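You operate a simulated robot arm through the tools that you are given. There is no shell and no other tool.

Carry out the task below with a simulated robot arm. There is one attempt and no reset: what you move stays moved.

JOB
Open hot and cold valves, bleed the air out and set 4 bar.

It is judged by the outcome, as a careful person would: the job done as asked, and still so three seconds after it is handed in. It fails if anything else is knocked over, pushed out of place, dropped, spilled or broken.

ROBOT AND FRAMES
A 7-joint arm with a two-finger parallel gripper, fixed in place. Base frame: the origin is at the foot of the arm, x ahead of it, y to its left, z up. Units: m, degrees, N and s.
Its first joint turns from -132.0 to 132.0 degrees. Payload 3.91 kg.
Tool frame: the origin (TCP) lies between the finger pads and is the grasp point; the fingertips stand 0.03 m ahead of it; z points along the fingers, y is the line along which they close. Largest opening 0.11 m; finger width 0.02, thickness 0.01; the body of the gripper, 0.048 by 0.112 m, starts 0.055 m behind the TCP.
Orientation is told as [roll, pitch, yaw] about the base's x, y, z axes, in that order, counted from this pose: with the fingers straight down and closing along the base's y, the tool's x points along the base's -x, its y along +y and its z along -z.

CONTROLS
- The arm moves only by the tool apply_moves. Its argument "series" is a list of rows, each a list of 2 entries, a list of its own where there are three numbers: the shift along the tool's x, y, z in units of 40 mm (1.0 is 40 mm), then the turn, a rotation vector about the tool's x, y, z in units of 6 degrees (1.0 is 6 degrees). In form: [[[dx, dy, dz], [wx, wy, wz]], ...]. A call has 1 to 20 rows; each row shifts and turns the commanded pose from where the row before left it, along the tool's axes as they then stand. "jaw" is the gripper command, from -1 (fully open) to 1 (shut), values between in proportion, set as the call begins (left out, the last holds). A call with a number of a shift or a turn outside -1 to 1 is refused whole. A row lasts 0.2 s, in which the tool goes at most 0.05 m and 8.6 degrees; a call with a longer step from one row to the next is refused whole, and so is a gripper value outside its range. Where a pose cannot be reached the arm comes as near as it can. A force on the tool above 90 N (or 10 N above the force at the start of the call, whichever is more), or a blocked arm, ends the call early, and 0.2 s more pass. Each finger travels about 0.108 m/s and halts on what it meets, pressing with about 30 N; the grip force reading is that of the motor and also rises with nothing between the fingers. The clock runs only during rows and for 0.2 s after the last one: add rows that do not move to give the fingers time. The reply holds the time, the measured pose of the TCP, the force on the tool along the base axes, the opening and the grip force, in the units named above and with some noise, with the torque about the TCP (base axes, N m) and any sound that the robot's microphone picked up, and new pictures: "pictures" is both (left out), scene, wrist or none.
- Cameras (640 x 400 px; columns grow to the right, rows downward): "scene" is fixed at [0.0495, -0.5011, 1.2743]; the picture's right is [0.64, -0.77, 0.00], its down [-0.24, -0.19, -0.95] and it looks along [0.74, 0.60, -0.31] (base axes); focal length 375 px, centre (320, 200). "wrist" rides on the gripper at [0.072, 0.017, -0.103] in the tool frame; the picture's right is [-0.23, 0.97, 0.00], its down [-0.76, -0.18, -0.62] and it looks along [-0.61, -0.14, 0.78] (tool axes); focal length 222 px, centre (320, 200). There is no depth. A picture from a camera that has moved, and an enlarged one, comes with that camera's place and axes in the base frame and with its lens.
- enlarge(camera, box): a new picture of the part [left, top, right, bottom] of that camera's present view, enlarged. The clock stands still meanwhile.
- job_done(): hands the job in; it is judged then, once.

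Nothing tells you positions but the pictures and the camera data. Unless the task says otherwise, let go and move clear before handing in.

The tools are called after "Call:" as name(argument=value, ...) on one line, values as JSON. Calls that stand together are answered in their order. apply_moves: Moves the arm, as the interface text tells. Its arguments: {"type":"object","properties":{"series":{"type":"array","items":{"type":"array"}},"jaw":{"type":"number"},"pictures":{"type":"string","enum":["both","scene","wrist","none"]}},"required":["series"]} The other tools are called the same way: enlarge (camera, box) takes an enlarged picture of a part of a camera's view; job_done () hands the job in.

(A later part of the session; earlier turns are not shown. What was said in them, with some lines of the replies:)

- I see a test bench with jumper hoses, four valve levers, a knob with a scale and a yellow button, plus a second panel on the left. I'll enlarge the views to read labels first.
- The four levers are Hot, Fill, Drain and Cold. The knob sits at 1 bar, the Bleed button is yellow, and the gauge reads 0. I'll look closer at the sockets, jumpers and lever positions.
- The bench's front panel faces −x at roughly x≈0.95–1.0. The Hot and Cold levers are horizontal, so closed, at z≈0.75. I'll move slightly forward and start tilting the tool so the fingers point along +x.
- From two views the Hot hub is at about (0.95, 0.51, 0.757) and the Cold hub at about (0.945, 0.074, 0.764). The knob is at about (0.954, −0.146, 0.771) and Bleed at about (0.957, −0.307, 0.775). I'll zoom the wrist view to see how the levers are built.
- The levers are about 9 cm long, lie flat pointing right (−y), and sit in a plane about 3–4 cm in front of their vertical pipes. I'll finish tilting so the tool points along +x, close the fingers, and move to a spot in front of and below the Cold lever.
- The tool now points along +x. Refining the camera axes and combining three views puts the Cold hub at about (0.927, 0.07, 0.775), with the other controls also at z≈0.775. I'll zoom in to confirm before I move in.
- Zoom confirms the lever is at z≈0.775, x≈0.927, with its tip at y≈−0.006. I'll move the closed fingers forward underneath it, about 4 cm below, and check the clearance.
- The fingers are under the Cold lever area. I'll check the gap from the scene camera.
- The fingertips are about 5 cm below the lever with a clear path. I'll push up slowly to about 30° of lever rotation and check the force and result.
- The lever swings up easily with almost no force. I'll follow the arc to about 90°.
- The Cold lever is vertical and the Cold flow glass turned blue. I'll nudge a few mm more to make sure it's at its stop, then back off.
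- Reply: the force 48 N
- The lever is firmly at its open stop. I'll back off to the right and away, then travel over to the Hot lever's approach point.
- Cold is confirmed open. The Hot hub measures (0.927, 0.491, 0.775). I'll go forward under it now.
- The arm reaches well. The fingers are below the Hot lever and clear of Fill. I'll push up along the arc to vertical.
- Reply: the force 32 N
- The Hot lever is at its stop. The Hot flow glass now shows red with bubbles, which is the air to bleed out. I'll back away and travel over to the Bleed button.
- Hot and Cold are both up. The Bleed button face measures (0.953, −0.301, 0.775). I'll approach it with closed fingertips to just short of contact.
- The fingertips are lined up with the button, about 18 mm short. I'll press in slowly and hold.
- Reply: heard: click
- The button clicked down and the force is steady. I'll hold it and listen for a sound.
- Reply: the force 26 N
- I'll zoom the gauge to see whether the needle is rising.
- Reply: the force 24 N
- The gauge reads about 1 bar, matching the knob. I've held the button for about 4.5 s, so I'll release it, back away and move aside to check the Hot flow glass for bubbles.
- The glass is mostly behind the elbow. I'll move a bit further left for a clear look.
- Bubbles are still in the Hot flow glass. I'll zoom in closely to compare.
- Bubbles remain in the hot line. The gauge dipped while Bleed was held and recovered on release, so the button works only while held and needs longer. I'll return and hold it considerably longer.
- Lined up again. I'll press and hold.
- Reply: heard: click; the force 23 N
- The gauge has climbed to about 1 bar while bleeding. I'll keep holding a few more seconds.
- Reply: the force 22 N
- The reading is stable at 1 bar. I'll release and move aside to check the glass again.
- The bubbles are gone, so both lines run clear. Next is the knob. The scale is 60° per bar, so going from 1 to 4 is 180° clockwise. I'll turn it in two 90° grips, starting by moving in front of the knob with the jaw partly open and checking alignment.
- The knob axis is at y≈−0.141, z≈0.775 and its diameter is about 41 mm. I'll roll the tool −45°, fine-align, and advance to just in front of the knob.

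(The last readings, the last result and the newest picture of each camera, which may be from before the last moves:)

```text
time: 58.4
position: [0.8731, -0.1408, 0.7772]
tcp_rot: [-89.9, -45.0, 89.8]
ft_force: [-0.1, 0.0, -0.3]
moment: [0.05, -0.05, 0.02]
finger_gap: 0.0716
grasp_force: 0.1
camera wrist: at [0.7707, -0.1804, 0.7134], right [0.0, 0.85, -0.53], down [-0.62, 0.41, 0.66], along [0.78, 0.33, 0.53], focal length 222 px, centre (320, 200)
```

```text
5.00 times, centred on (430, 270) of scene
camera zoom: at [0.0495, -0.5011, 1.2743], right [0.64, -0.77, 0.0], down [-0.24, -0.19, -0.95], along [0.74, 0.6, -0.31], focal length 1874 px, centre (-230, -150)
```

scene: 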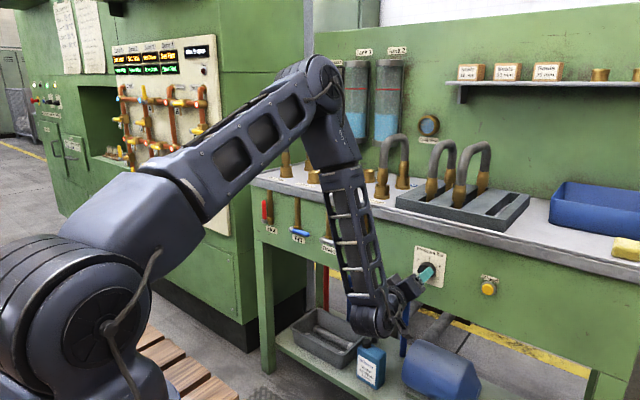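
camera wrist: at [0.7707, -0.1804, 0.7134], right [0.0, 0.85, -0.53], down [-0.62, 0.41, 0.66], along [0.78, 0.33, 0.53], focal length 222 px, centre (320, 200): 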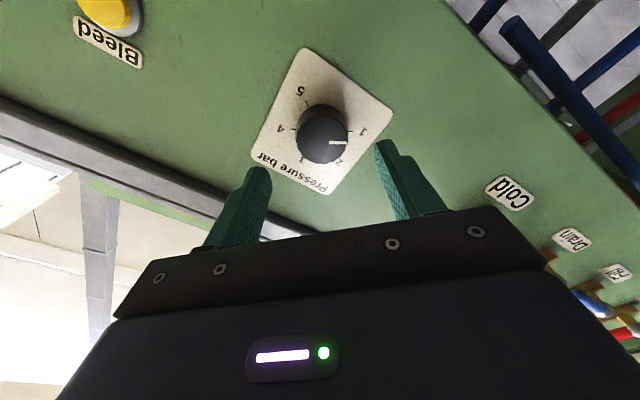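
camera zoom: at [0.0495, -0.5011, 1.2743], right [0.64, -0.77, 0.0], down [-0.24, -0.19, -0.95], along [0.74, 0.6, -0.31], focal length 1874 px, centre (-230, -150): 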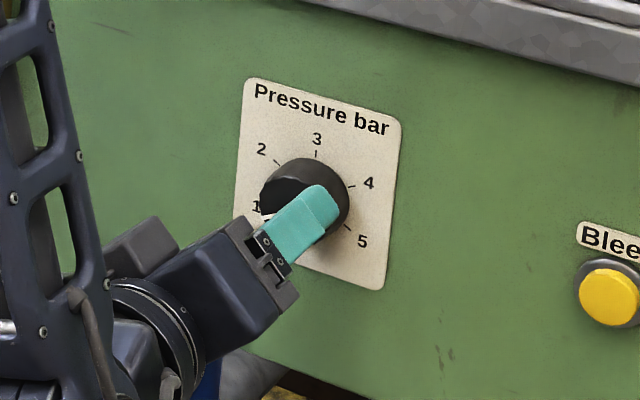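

The knob is centred between the fingers within 2 mm, and the dial plate is at x≈0.962. I'll advance 50 mm so the fingertips overlap the knob and stay off the plate.

Call:
apply_moves(series=[[[0, 0, 0.62], [0, 0, 0]], [[0, 0, 0.62], [0, 0, 0]], [[0, 0, 0], [0, 0, 0]]])

Call:
enlarge(camera="wrist", box=[220, 80, 420, 240])

Call:
enlarge(camera="scene", box=[390, 240, 470, 300])

```text
time: 59.2
position: [0.9229, -0.1407, 0.7766]
tcp_rot: [-90.0, -45.0, 89.9]
ft_force: [0.0, 0.2, -0.8]
moment: [0.0, -0.02, -0.01]
finger_gap: 0.0714
grasp_force: 0.0
camera wrist: at [0.8199, -0.1814, 0.713], right [0.0, 0.85, -0.53], down [-0.62, 0.41, 0.66], along [0.78, 0.33, 0.53], focal length 222 px, centre (320, 200)
```

scene: 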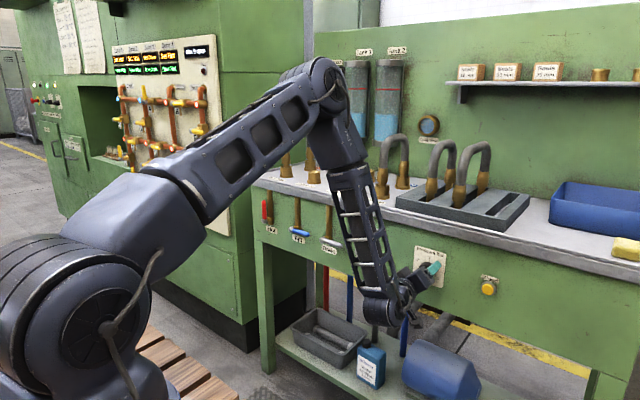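
wrist: 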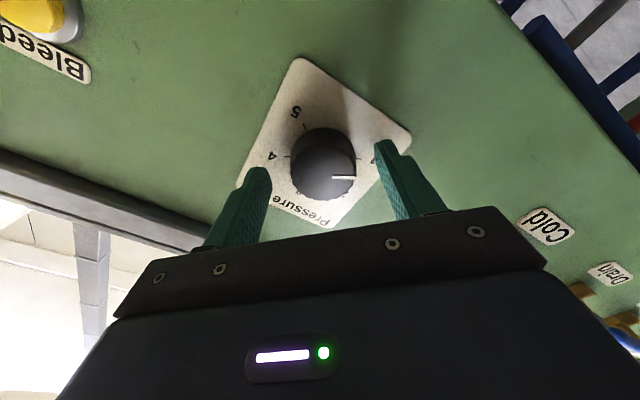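

```text
2.50 times, centred on (320, 160) of wrist
camera zoom: at [0.8199, -0.1814, 0.713], right [0.0, 0.85, -0.53], down [-0.62, 0.41, 0.66], along [0.78, 0.33, 0.53], focal length 555 px, centre (320, 300)
```

zoom: 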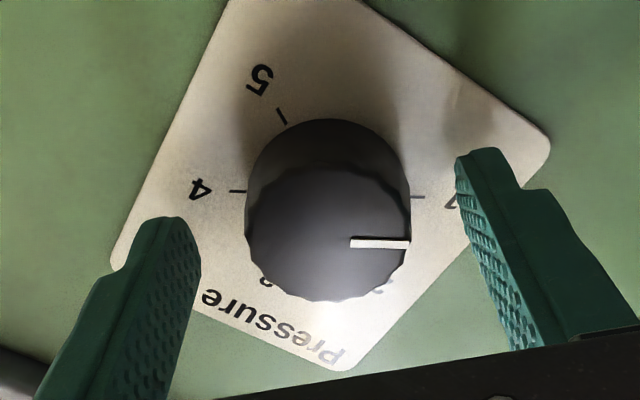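

```text
6.67 times, centred on (430, 270) of scene
camera zoom: at [0.0495, -0.5011, 1.2743], right [0.64, -0.77, 0.0], down [-0.24, -0.19, -0.95], along [0.74, 0.6, -0.31], focal length 2499 px, centre (-413, -267)
```

zoom: 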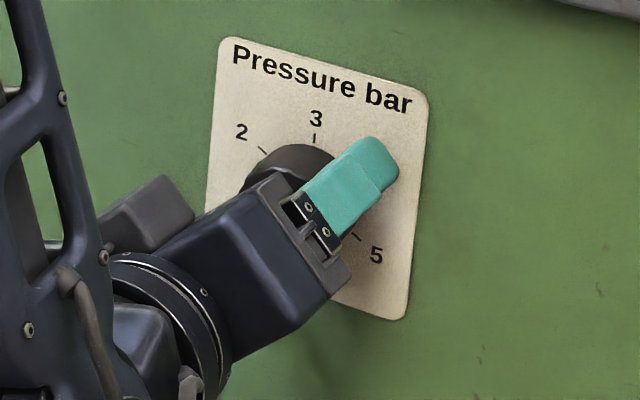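

Well centred. I'll close the fingers on the knob.

Call:
apply_moves(series=[[[0, 0.04, 0], [0, 0, 0]], [[0, 0, 0], [0, 0, 0]], [[0, 0, 0], [0, 0, 0]], [[0, 0, 0], [0, 0, 0]]], jaw=1, pictures="wrist")

Call:
enlarge(camera="wrist", box=[220, 80, 420, 240])

```text
time: 60.2
position: [0.9213, -0.139, 0.7743]
tcp_rot: [-90.0, -45.0, 90.0]
ft_force: [9.5, 5.3, -4.3]
moment: [0.11, 0.35, -0.04]
finger_gap: 0.0425
grasp_force: 45.3
camera wrist: at [0.8195, -0.1798, 0.7117], right [0.0, 0.85, -0.53], down [-0.62, 0.41, 0.66], along [0.78, 0.33, 0.53], focal length 222 px, centre (320, 200)
```

wrist: 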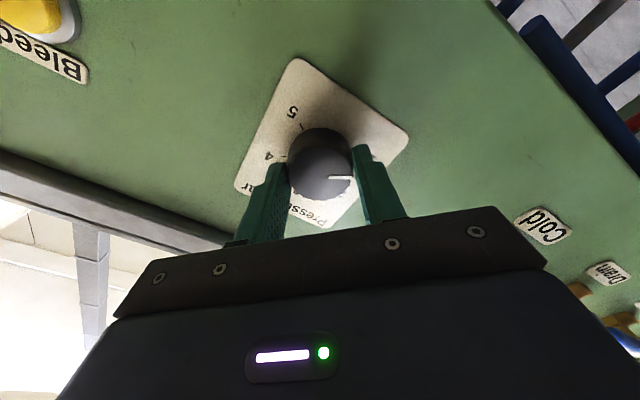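

```text
2.50 times, centred on (320, 160) of wrist
camera zoom: at [0.8195, -0.1798, 0.7117], right [0.0, 0.85, -0.53], down [-0.62, 0.41, 0.66], along [0.78, 0.33, 0.53], focal length 555 px, centre (320, 300)
```

zoom: 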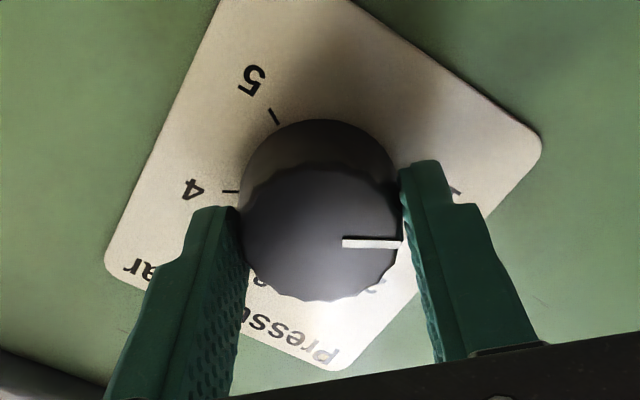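

I have a firm grip on the 42 mm knob. I'll rotate clockwise (+z) by 30° first and check.

Call:
apply_moves(series=[[[0, 0, 0], [0, 0, 1]], [[0, 0, 0], [0, 0, 1]], [[0, 0, 0], [0, 0, 1]], [[0, 0, 0], [0, 0, 1]], [[0, 0, 0], [0, 0, 1]], [[0, 0, 0], [0, 0, 0]]], pictures="wrist")

Call:
enlarge(camera="wrist", box=[220, 80, 420, 240])

```text
time: 61.6
position: [0.9221, -0.14, 0.7758]
tcp_rot: [-89.8, -75.1, 89.8]
ft_force: [-0.7, 13.8, -4.6]
moment: [-0.01, -0.08, 0.34]
finger_gap: 0.0421
grasp_force: 44.6
camera wrist: at [0.8194, -0.1428, 0.7006], right [0.0, 1.0, -0.03], down [-0.62, 0.02, 0.78], along [0.78, 0.02, 0.62], focal length 222 px, centre (320, 200)
```

wrist: 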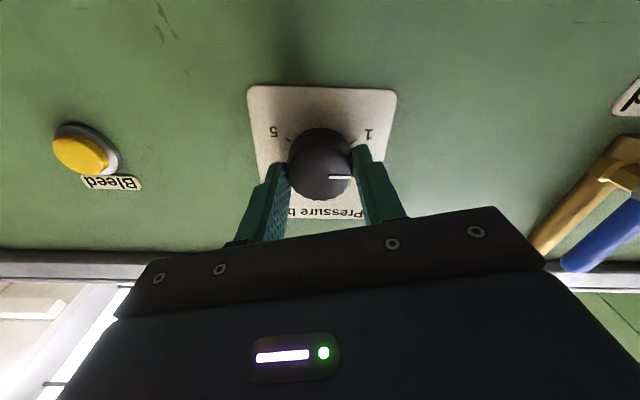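

```text
2.50 times, centred on (320, 160) of wrist
camera zoom: at [0.8194, -0.1428, 0.7006], right [0.0, 1.0, -0.03], down [-0.62, 0.02, 0.78], along [0.78, 0.02, 0.62], focal length 555 px, centre (320, 300)
```

zoom: 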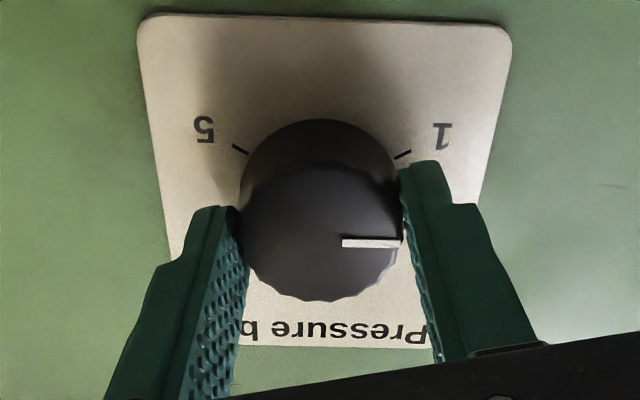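

The knob turns with the gripper with no slip. I'll continue 60° more.

Call:
apply_moves(series=[[[0, 0, 0], [0, 0, 1]], [[0, 0, 0], [0, 0, 1]], [[0, 0, 0], [0, 0, 1]], [[0, 0, 0], [0, 0, 1]], [[0, 0, 0], [0, 0, 1]], [[0, 0, 0], [0, 0, 1]], [[0, 0, 0], [0, 0, 1]], [[0, 0, 0], [0, 0, 1]], [[0, 0, 0], [0, 0, 1]], [[0, 0, 0], [0, 0, 1]], [[0, 0, 0], [0, 0, 0]]])

Call:
enlarge(camera="wrist", box=[220, 80, 420, 240])

Call:
enlarge(camera="scene", box=[318, 55, 358, 100])

```text
time: 64.0
position: [0.9217, -0.1394, 0.7758]
tcp_rot: [90.0, -44.9, -89.9]
ft_force: [4.4, 20.7, 3.4]
moment: [0.02, -0.15, 0.59]
finger_gap: 0.042
grasp_force: 45.8
camera wrist: at [0.8194, -0.0771, 0.7357], right [0.0, 0.53, 0.85], down [-0.62, -0.66, 0.41], along [0.78, -0.53, 0.33], focal length 222 px, centre (320, 200)
```

scene: 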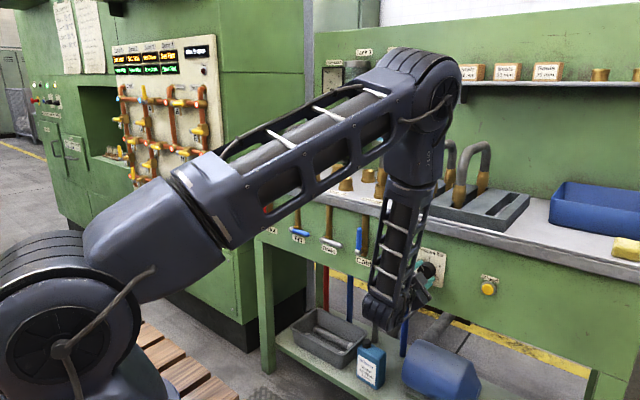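
wrist: 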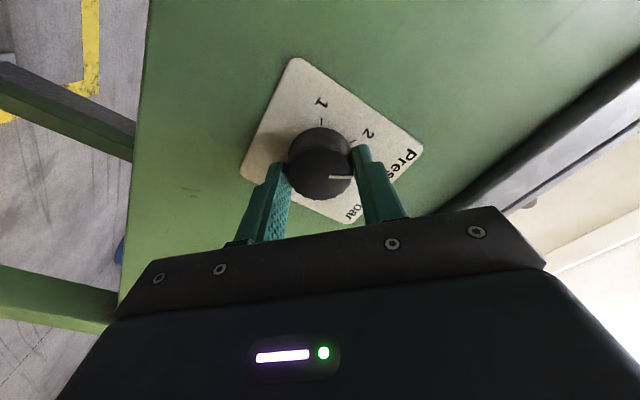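

```text
2.50 times, centred on (320, 160) of wrist
camera zoom: at [0.8194, -0.0771, 0.7357], right [0.0, 0.53, 0.85], down [-0.62, -0.66, 0.41], along [0.78, -0.53, 0.33], focal length 555 px, centre (320, 300)
```

zoom: 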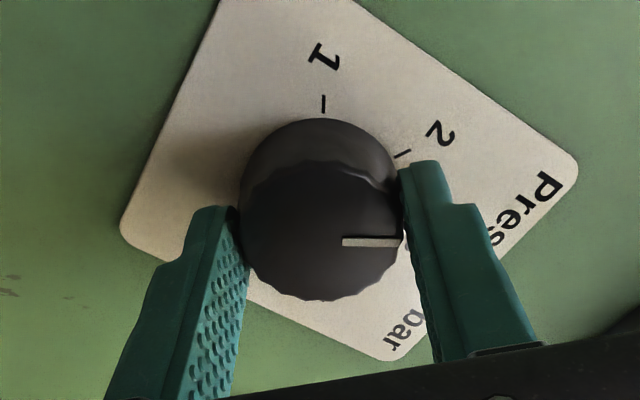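

```text
8.89 times, centred on (338, 78) of scene
camera zoom: at [0.0495, -0.5011, 1.2743], right [0.64, -0.77, 0.0], down [-0.24, -0.19, -0.95], along [0.74, 0.6, -0.31], focal length 3332 px, centre (160, 1289)
```

zoom: 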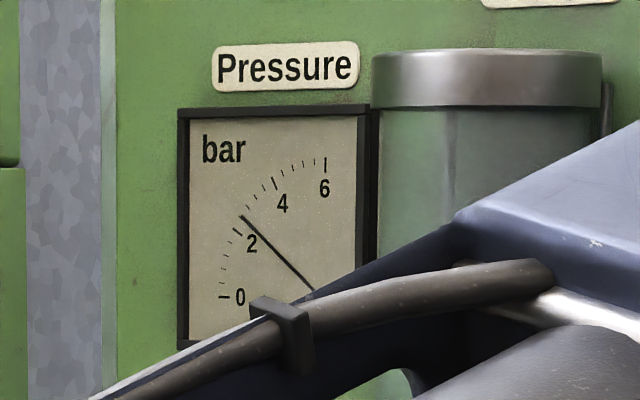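

No slip, and the gauge reads about 2.5 bar, as expected after 90°. I'll release, roll back −90°, and regrip for the second half.

Call:
apply_moves(series=[[[0, 0, 0], [0, 0, 0]], [[0, 0, 0], [0, 0, 0]], [[0, 0, 0], [0, 0, 0]]], jaw=-0.3, pictures="wrist")

Call:
enlarge(camera="wrist", box=[220, 80, 420, 240])

```text
time: 64.8
position: [0.9215, -0.1422, 0.7747]
tcp_rot: [90.0, -44.9, -90.0]
ft_force: [0.5, -0.7, 0.2]
moment: [0.0, 0.01, 0.01]
finger_gap: 0.0713
grasp_force: 0.1
camera wrist: at [0.8194, -0.0779, 0.7355], right [0.0, 0.53, 0.85], down [-0.62, -0.66, 0.41], along [0.78, -0.53, 0.33], focal length 222 px, centre (320, 200)
```

wrist: 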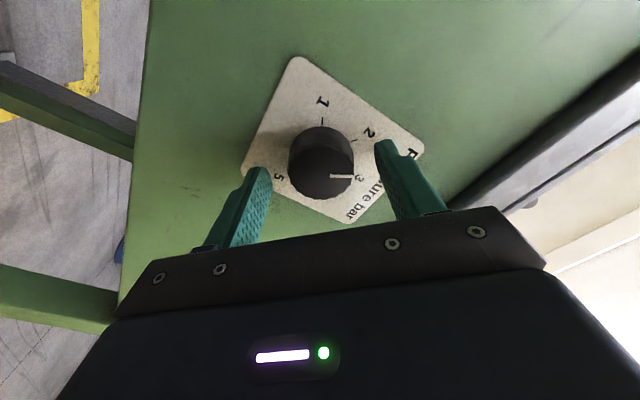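

```text
2.50 times, centred on (320, 160) of wrist
camera zoom: at [0.8194, -0.0779, 0.7355], right [0.0, 0.53, 0.85], down [-0.62, -0.66, 0.41], along [0.78, -0.53, 0.33], focal length 555 px, centre (320, 300)
```

zoom: 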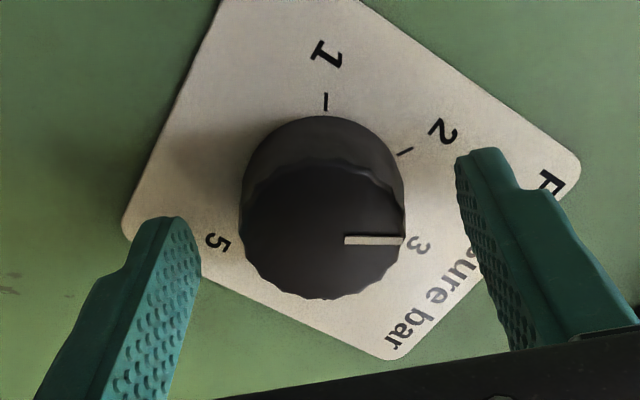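

Released cleanly and the pointer stayed put. I'll shift 2 mm to centre better, roll back −90°, then check.

Call:
apply_moves(series=[[[0.035, 0.035, 0], [0, 0, -1]], [[0, 0, 0], [0, 0, -1]], [[0, 0, 0], [0, 0, -1]], [[0, 0, 0], [0, 0, -1]], [[0, 0, 0], [0, 0, -1]], [[0, 0, 0], [0, 0, -1]], [[0, 0, 0], [0, 0, -1]], [[0, 0, 0], [0, 0, -1]], [[0, 0, 0], [0, 0, -1]], [[0, 0, 0], [0, 0, -1]], [[0, 0, 0], [0, 0, -1]], [[0, 0, 0], [0, 0, -1]], [[0, 0, 0], [0, 0, -1]], [[0, 0, 0], [0, 0, -1]], [[0, 0, 0], [0, 0, -1]], [[0, 0, 0], [0, 0, 0]]], pictures="wrist")

Call:
enlarge(camera="wrist", box=[220, 80, 420, 240])

```text
time: 68.2
position: [0.9219, -0.1384, 0.7746]
tcp_rot: [-90.0, -45.0, 90.0]
ft_force: [-0.8, 1.2, 0.1]
moment: [0.04, 0.03, -0.01]
finger_gap: 0.0713
grasp_force: 0.0
camera wrist: at [0.8195, -0.1785, 0.7122], right [0.0, 0.85, -0.53], down [-0.62, 0.41, 0.66], along [0.78, 0.33, 0.53], focal length 222 px, centre (320, 200)
```

wrist: 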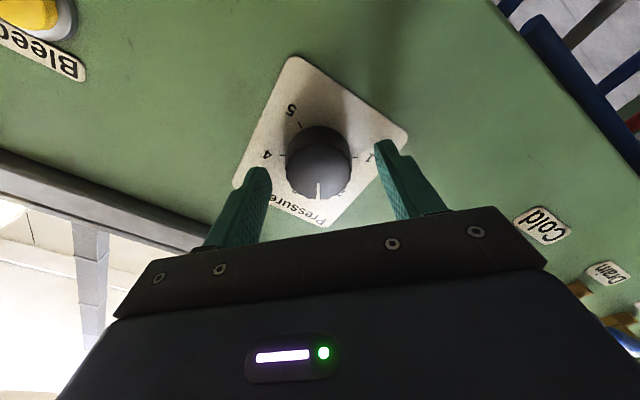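

```text
2.50 times, centred on (320, 160) of wrist
camera zoom: at [0.8195, -0.1785, 0.7122], right [0.0, 0.85, -0.53], down [-0.62, 0.41, 0.66], along [0.78, 0.33, 0.53], focal length 555 px, centre (320, 300)
```

zoom: 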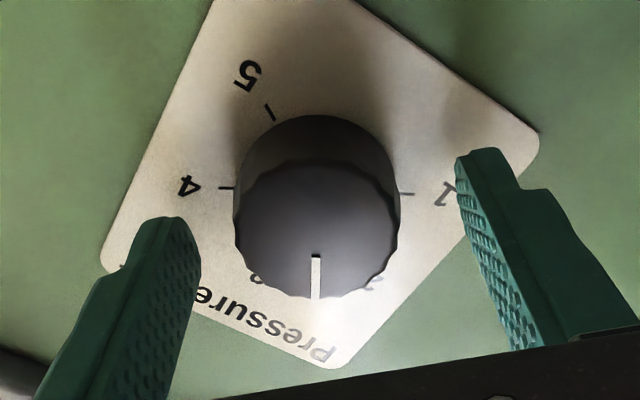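

Centred well. I'll close and turn 78° first, then fine-tune the rest against the gauge and dial.

Call:
apply_moves(series=[[[0, 0, 0], [0, 0, 0]], [[0, 0, 0], [0, 0, 0]], [[0, 0, 0], [0, 0, 0]], [[0, 0, 0], [0, 0, 1]], [[0, 0, 0], [0, 0, 1]], [[0, 0, 0], [0, 0, 1]], [[0, 0, 0], [0, 0, 1]], [[0, 0, 0], [0, 0, 1]], [[0, 0, 0], [0, 0, 1]], [[0, 0, 0], [0, 0, 1]], [[0, 0, 0], [0, 0, 1]], [[0, 0, 0], [0, 0, 1]], [[0, 0, 0], [0, 0, 1]], [[0, 0, 0], [0, 0, 1]], [[0, 0, 0], [0, 0, 1]], [[0, 0, 0], [0, 0, 1]], [[0, 0, 0], [0, 0, 0]]], jaw=1)

Call:
enlarge(camera="wrist", box=[220, 80, 420, 240])

Call:
enlarge(camera="scene", box=[318, 55, 358, 100])

```text
time: 71.8
position: [0.9212, -0.1399, 0.7757]
tcp_rot: [90.0, -56.9, -90.1]
ft_force: [3.0, -24.5, 19.5]
moment: [0.04, -0.54, -0.72]
finger_gap: 0.0418
grasp_force: 45.2
camera wrist: at [0.819, -0.0866, 0.7236], right [0.0, 0.69, 0.72], down [-0.62, -0.56, 0.54], along [0.78, -0.45, 0.43], focal length 222 px, centre (320, 200)
```

scene: 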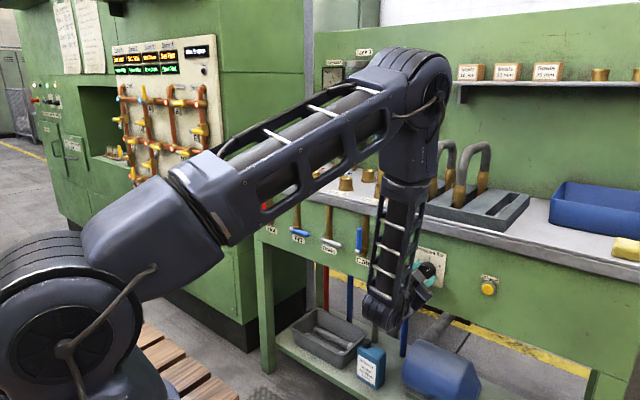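
wrist: 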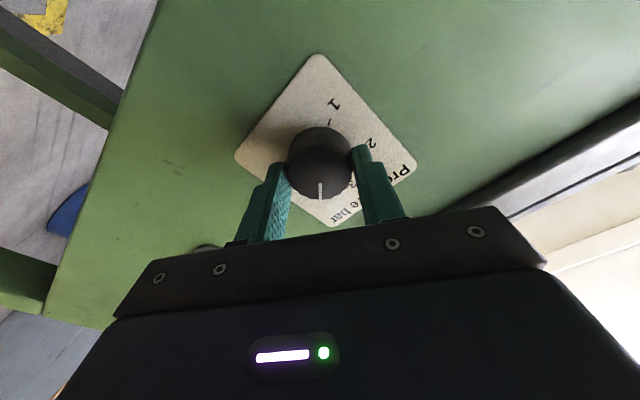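

```text
2.50 times, centred on (320, 160) of wrist
camera zoom: at [0.819, -0.0866, 0.7236], right [0.0, 0.69, 0.72], down [-0.62, -0.56, 0.54], along [0.78, -0.45, 0.43], focal length 555 px, centre (320, 300)
```

zoom: 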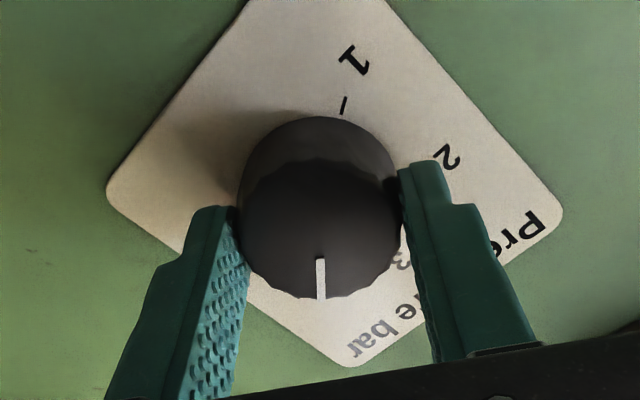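

```text
8.89 times, centred on (338, 78) of scene
camera zoom: at [0.0495, -0.5011, 1.2743], right [0.64, -0.77, 0.0], down [-0.24, -0.19, -0.95], along [0.74, 0.6, -0.31], focal length 3332 px, centre (160, 1289)
```

zoom: 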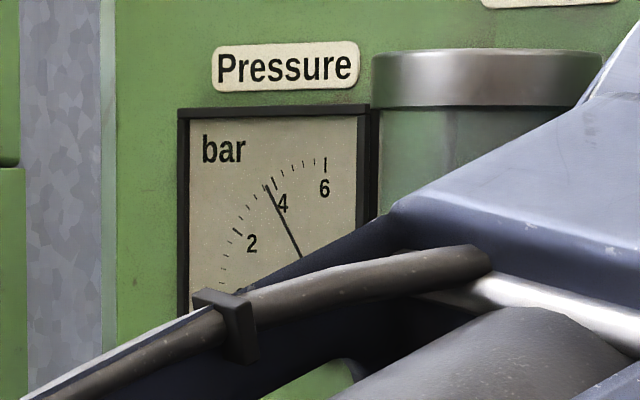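

The gauge reads just under 4. I'll turn the last 12°.

Call:
apply_moves(series=[[[0, 0, 0], [0, 0, 1]], [[0, 0, 0], [0, 0, 1]], [[0, 0, 0], [0, 0, 0]], [[0, 0, 0], [0, 0, 0]], [[0, 0, 0], [0, 0, 0]]], pictures="wrist")

Call:
enlarge(camera="wrist", box=[220, 80, 420, 240])

Call:
enlarge(camera="scene", box=[318, 55, 358, 100])

```text
time: 73.0
position: [0.9214, -0.1403, 0.7746]
tcp_rot: [90.1, -45.0, -90.1]
ft_force: [-1.3, -25.6, 12.4]
moment: [-0.02, -0.85, -1.28]
finger_gap: 0.0418
grasp_force: 45.1
camera wrist: at [0.8189, -0.077, 0.7358], right [0.0, 0.53, 0.85], down [-0.62, -0.66, 0.41], along [0.78, -0.53, 0.33], focal length 222 px, centre (320, 200)
```

wrist: 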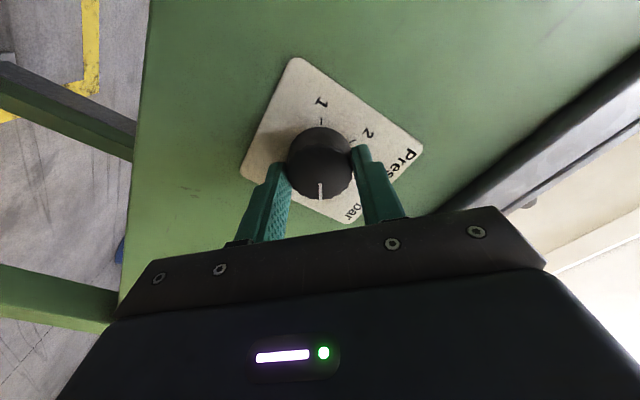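

```text
2.50 times, centred on (320, 160) of wrist
camera zoom: at [0.8189, -0.077, 0.7358], right [0.0, 0.53, 0.85], down [-0.62, -0.66, 0.41], along [0.78, -0.53, 0.33], focal length 555 px, centre (320, 300)
```

zoom: 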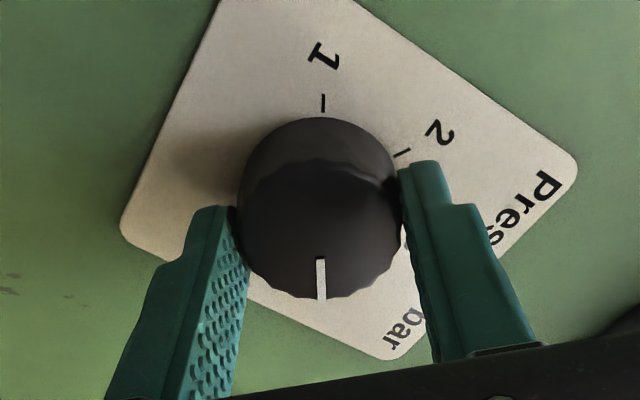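

```text
8.89 times, centred on (338, 78) of scene
camera zoom: at [0.0495, -0.5011, 1.2743], right [0.64, -0.77, 0.0], down [-0.24, -0.19, -0.95], along [0.74, 0.6, -0.31], focal length 3332 px, centre (160, 1289)
```

zoom: 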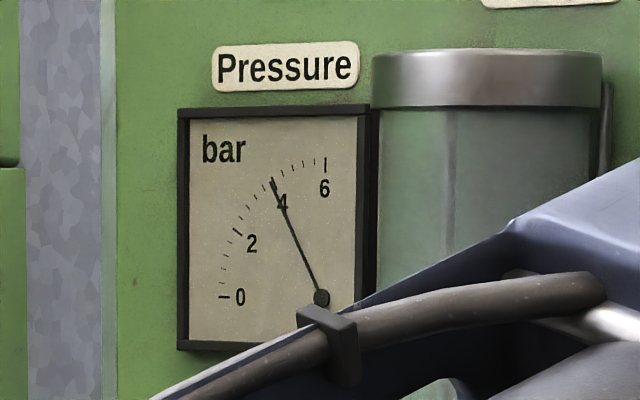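

The gauge needle sits on 4. I'll open the fingers and check that the pointer stays put before backing off.

Call:
apply_moves(series=[[[0, 0, 0], [0, 0, 0]], [[0, 0, 0], [0, 0, 0]], [[0, 0, 0], [0, 0, 0]]], jaw=-0.3, pictures="wrist")

Call:
enlarge(camera="wrist", box=[220, 80, 420, 240])

Call:
enlarge(camera="scene", box=[318, 55, 358, 100])

```text
time: 73.8
position: [0.9221, -0.1388, 0.7746]
tcp_rot: [90.0, -44.9, -90.0]
ft_force: [-0.2, -0.4, -0.1]
moment: [0.0, -0.04, 0.02]
finger_gap: 0.0717
grasp_force: 0.0
camera wrist: at [0.8191, -0.0761, 0.7357], right [0.0, 0.53, 0.85], down [-0.62, -0.66, 0.41], along [0.78, -0.53, 0.33], focal length 222 px, centre (320, 200)
```

wrist: 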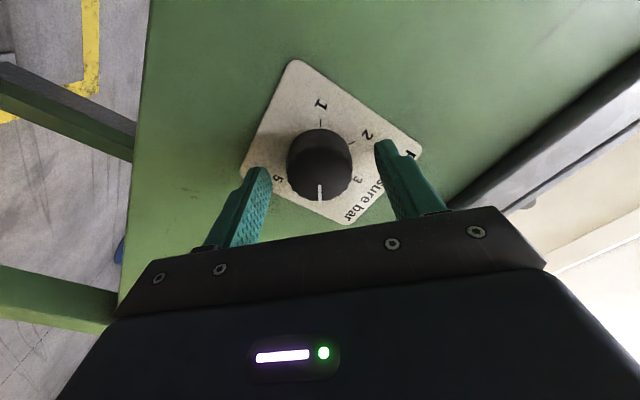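

```text
2.50 times, centred on (320, 160) of wrist
camera zoom: at [0.8191, -0.0761, 0.7357], right [0.0, 0.53, 0.85], down [-0.62, -0.66, 0.41], along [0.78, -0.53, 0.33], focal length 555 px, centre (320, 300)
```

zoom: 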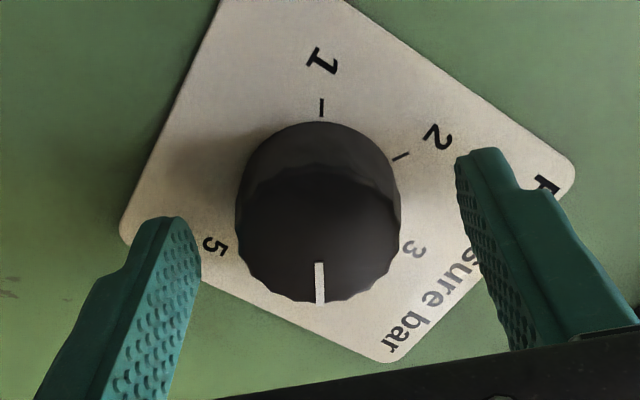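

```text
8.89 times, centred on (338, 78) of scene
camera zoom: at [0.0495, -0.5011, 1.2743], right [0.64, -0.77, 0.0], down [-0.24, -0.19, -0.95], along [0.74, 0.6, -0.31], focal length 3332 px, centre (160, 1289)
```

zoom: 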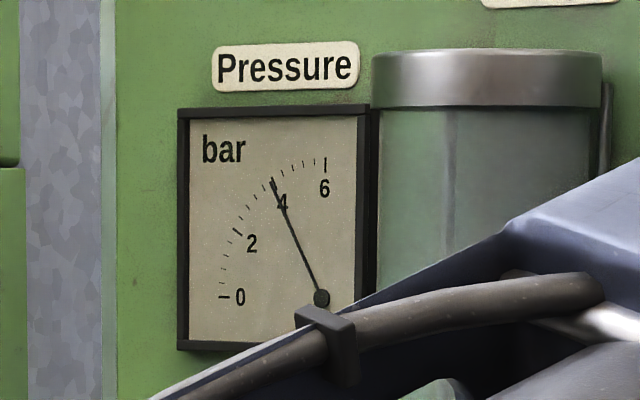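

The setting holds at 4 bar. I'll back straight off, undo the roll, and move left for a full view of the bench.

Call:
apply_moves(series=[[[0, 0, -0.8], [0, 0, 0]], [[0, 0, -1], [0, 0, 0]], [[0, 0, -1], [0, 0, 0]], [[0, 0, -1], [0, 0, 0]], [[0, 0, -0.5], [0, 0, 0]], [[0, 0, 0], [0, 0, -1]], [[0, 0, 0], [0, 0, -1]], [[0, 0, 0], [0, 0, -1]], [[0, 0, 0], [0, 0, -1]], [[0, 0, 0], [0, 0, -1]], [[0, 0, 0], [0, 0, -1]], [[0, 0, 0], [0, 0, -1]], [[0, 0, 0], [0, 0, -0.5]], [[0, 0, 0], [0, 0, 0]]], pictures="none")

Call:
apply_moves(series=[[[0, 1, 0], [0, 0, 0]], [[0, 1, 0], [0, 0, 0]], [[0, 1, 0], [0, 0, 0]], [[0, 1, 0], [0, 0, 0]], [[0, 1, 0], [0, 0, 0]], [[0, 1, 0], [0, 0, 0]], [[0, 1, 0], [0, 0, 0]], [[0, 1, 0], [0, 0, 0]], [[0, 1, 0], [0, 0, 0]], [[0, 1, 0], [0, 0, 0]], [[0, 0, 0], [0, 0, 0]]])

Call:
enlarge(camera="scene", box=[390, 230, 490, 310])

Call:
enlarge(camera="scene", box=[310, 40, 450, 140])

Call:
enlarge(camera="scene", box=[240, 150, 400, 270])

```text
time: 76.8
position: [0.7496, -0.139, 0.7739]
tcp_rot: [-93.7, -90.0, 93.5]
ft_force: [-1.0, -0.1, 0.0]
moment: [0.01, 0.02, -0.02]
finger_gap: 0.0718
grasp_force: 0.0
```

```text
time: 79.2
position: [0.7492, 0.2618, 0.7739]
tcp_rot: [67.8, -90.0, -67.9]
ft_force: [0.2, -0.7, 0.3]
moment: [-0.01, 0.0, 0.03]
finger_gap: 0.0715
grasp_force: 0.0
camera wrist: at [0.6468, 0.2789, 0.7015], right [0.0, 0.97, 0.23], down [-0.62, -0.18, 0.76], along [0.78, -0.14, 0.61], focal length 222 px, centre (320, 200)
```

scene: 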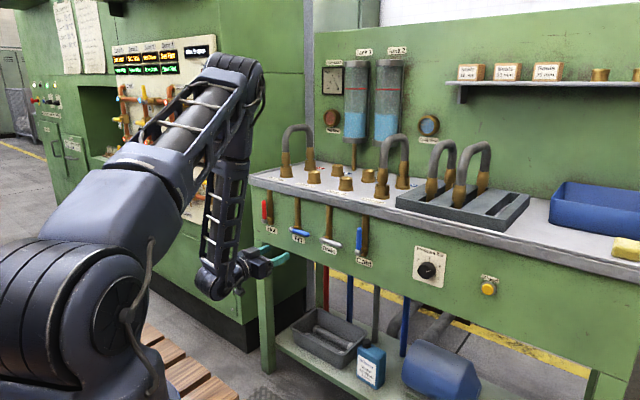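
wrist: 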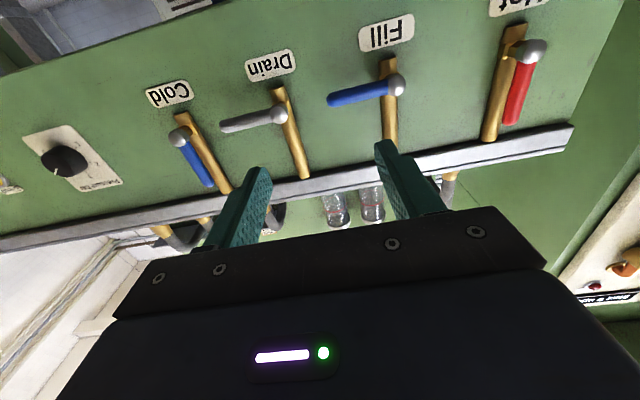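

```text
5.00 times, centred on (440, 270) of scene
camera zoom: at [0.0495, -0.5011, 1.2743], right [0.64, -0.77, 0.0], down [-0.24, -0.19, -0.95], along [0.74, 0.6, -0.31], focal length 1874 px, centre (-280, -150)
```

zoom: 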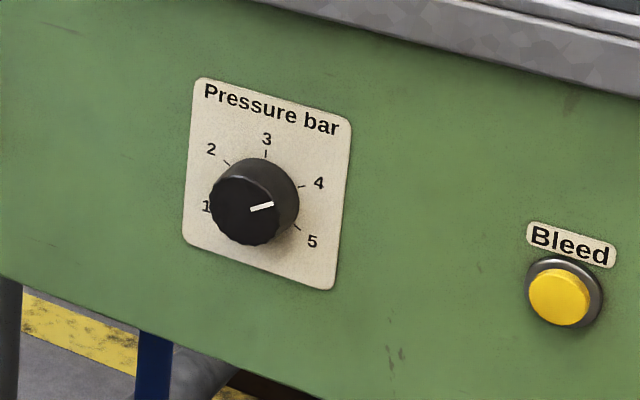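

```text
4.00 times, centred on (380, 90) of scene
camera zoom: at [0.0495, -0.5011, 1.2743], right [0.64, -0.77, 0.0], down [-0.24, -0.19, -0.95], along [0.74, 0.6, -0.31], focal length 1499 px, centre (80, 640)
```

zoom: 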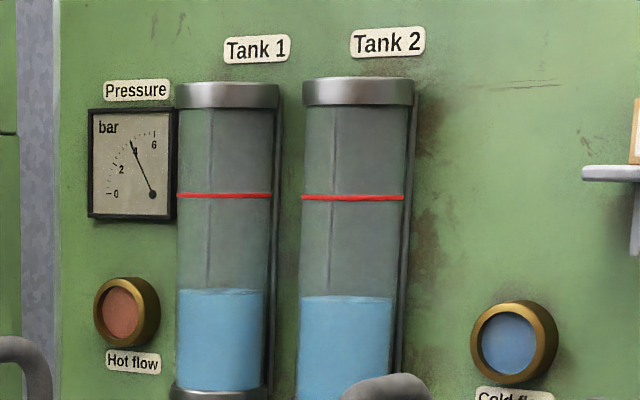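

```text
3.33 times, centred on (320, 210) of scene
camera zoom: at [0.0495, -0.5011, 1.2743], right [0.64, -0.77, 0.0], down [-0.24, -0.19, -0.95], along [0.74, 0.6, -0.31], focal length 1249 px, centre (320, 167)
```

zoom: 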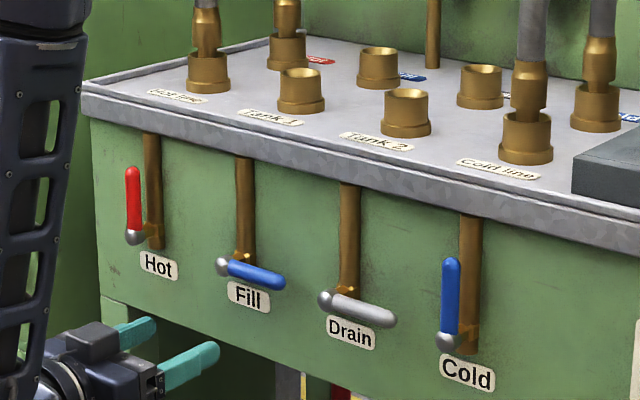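

Hot and Cold are up, Fill and Drain are untouched, and both sight glasses are clear. I'll take one last close look at the gauge and knob.

Call:
enlarge(camera="scene", box=[318, 55, 358, 100])

Call:
enlarge(camera="scene", box=[407, 245, 452, 290])

Call:
enlarge(camera="scene", box=[322, 100, 346, 130])

```text
8.89 times, centred on (338, 78) of scene
camera zoom: at [0.0495, -0.5011, 1.2743], right [0.64, -0.77, 0.0], down [-0.24, -0.19, -0.95], along [0.74, 0.6, -0.31], focal length 3332 px, centre (160, 1289)
```

zoom: 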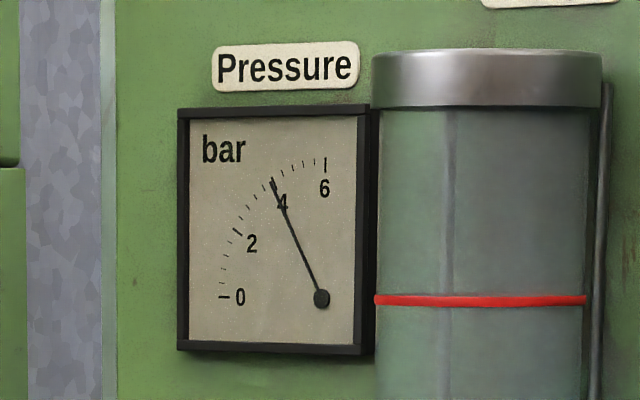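

```text
8.89 times, centred on (430, 268) of scene
camera zoom: at [0.0495, -0.5011, 1.2743], right [0.64, -0.77, 0.0], down [-0.24, -0.19, -0.95], along [0.74, 0.6, -0.31], focal length 3332 px, centre (-653, -400)
```

zoom: 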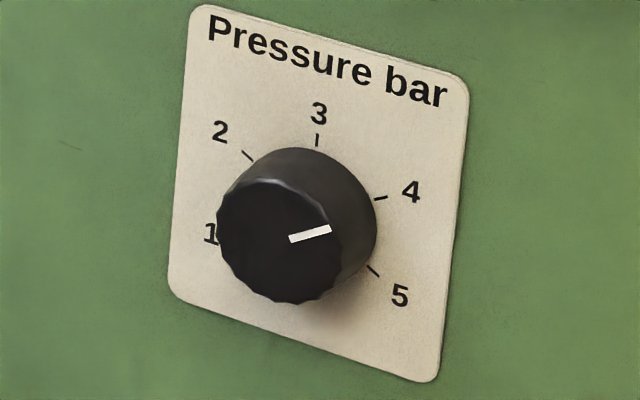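

```text
13.33 times, centred on (334, 115) of scene
camera zoom: at [0.0495, -0.5011, 1.2743], right [0.64, -0.77, 0.0], down [-0.24, -0.19, -0.95], along [0.74, 0.6, -0.31], focal length 4998 px, centre (133, 1333)
```

zoom: 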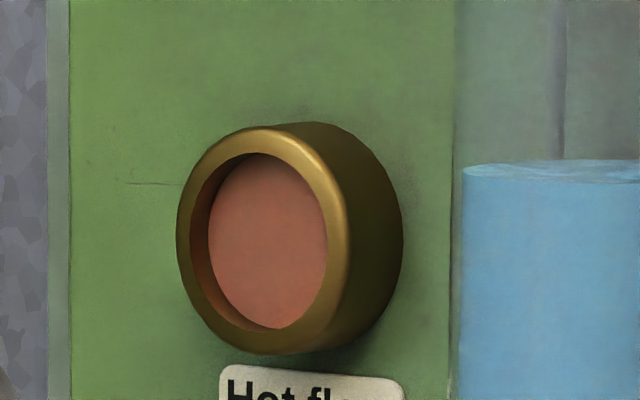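

The gauge needle is on 4 bar, the knob pointer is parallel to the 4 tick, and the Hot flow glass is free of bubbles. Both valves are open and the arm is clear, so I'm handing the job in.

Call:
job_done()

```text
The job is handed in.
```

The hot and cold valves are open, the air is bled out and the pressure is set to 4 bar. I've handed the job in.

- **Valves:** The Hot and Cold levers are both turned up to their stops. I left Fill and Drain as they were.
- **Bleed:** The first press of about 4.5 s left bubbles in the Hot flow glass. A second press of about 8 s cleared them. When I last looked, the Hot and Cold flow glasses were both clear and flowing.
- **Pressure:** I turned the knob from 1 to 4, and the gauge needle sits on 4 bar. It stayed there after I let go.

I saw nothing else on the bench moved or disturbed, and the arm is clear of everything.
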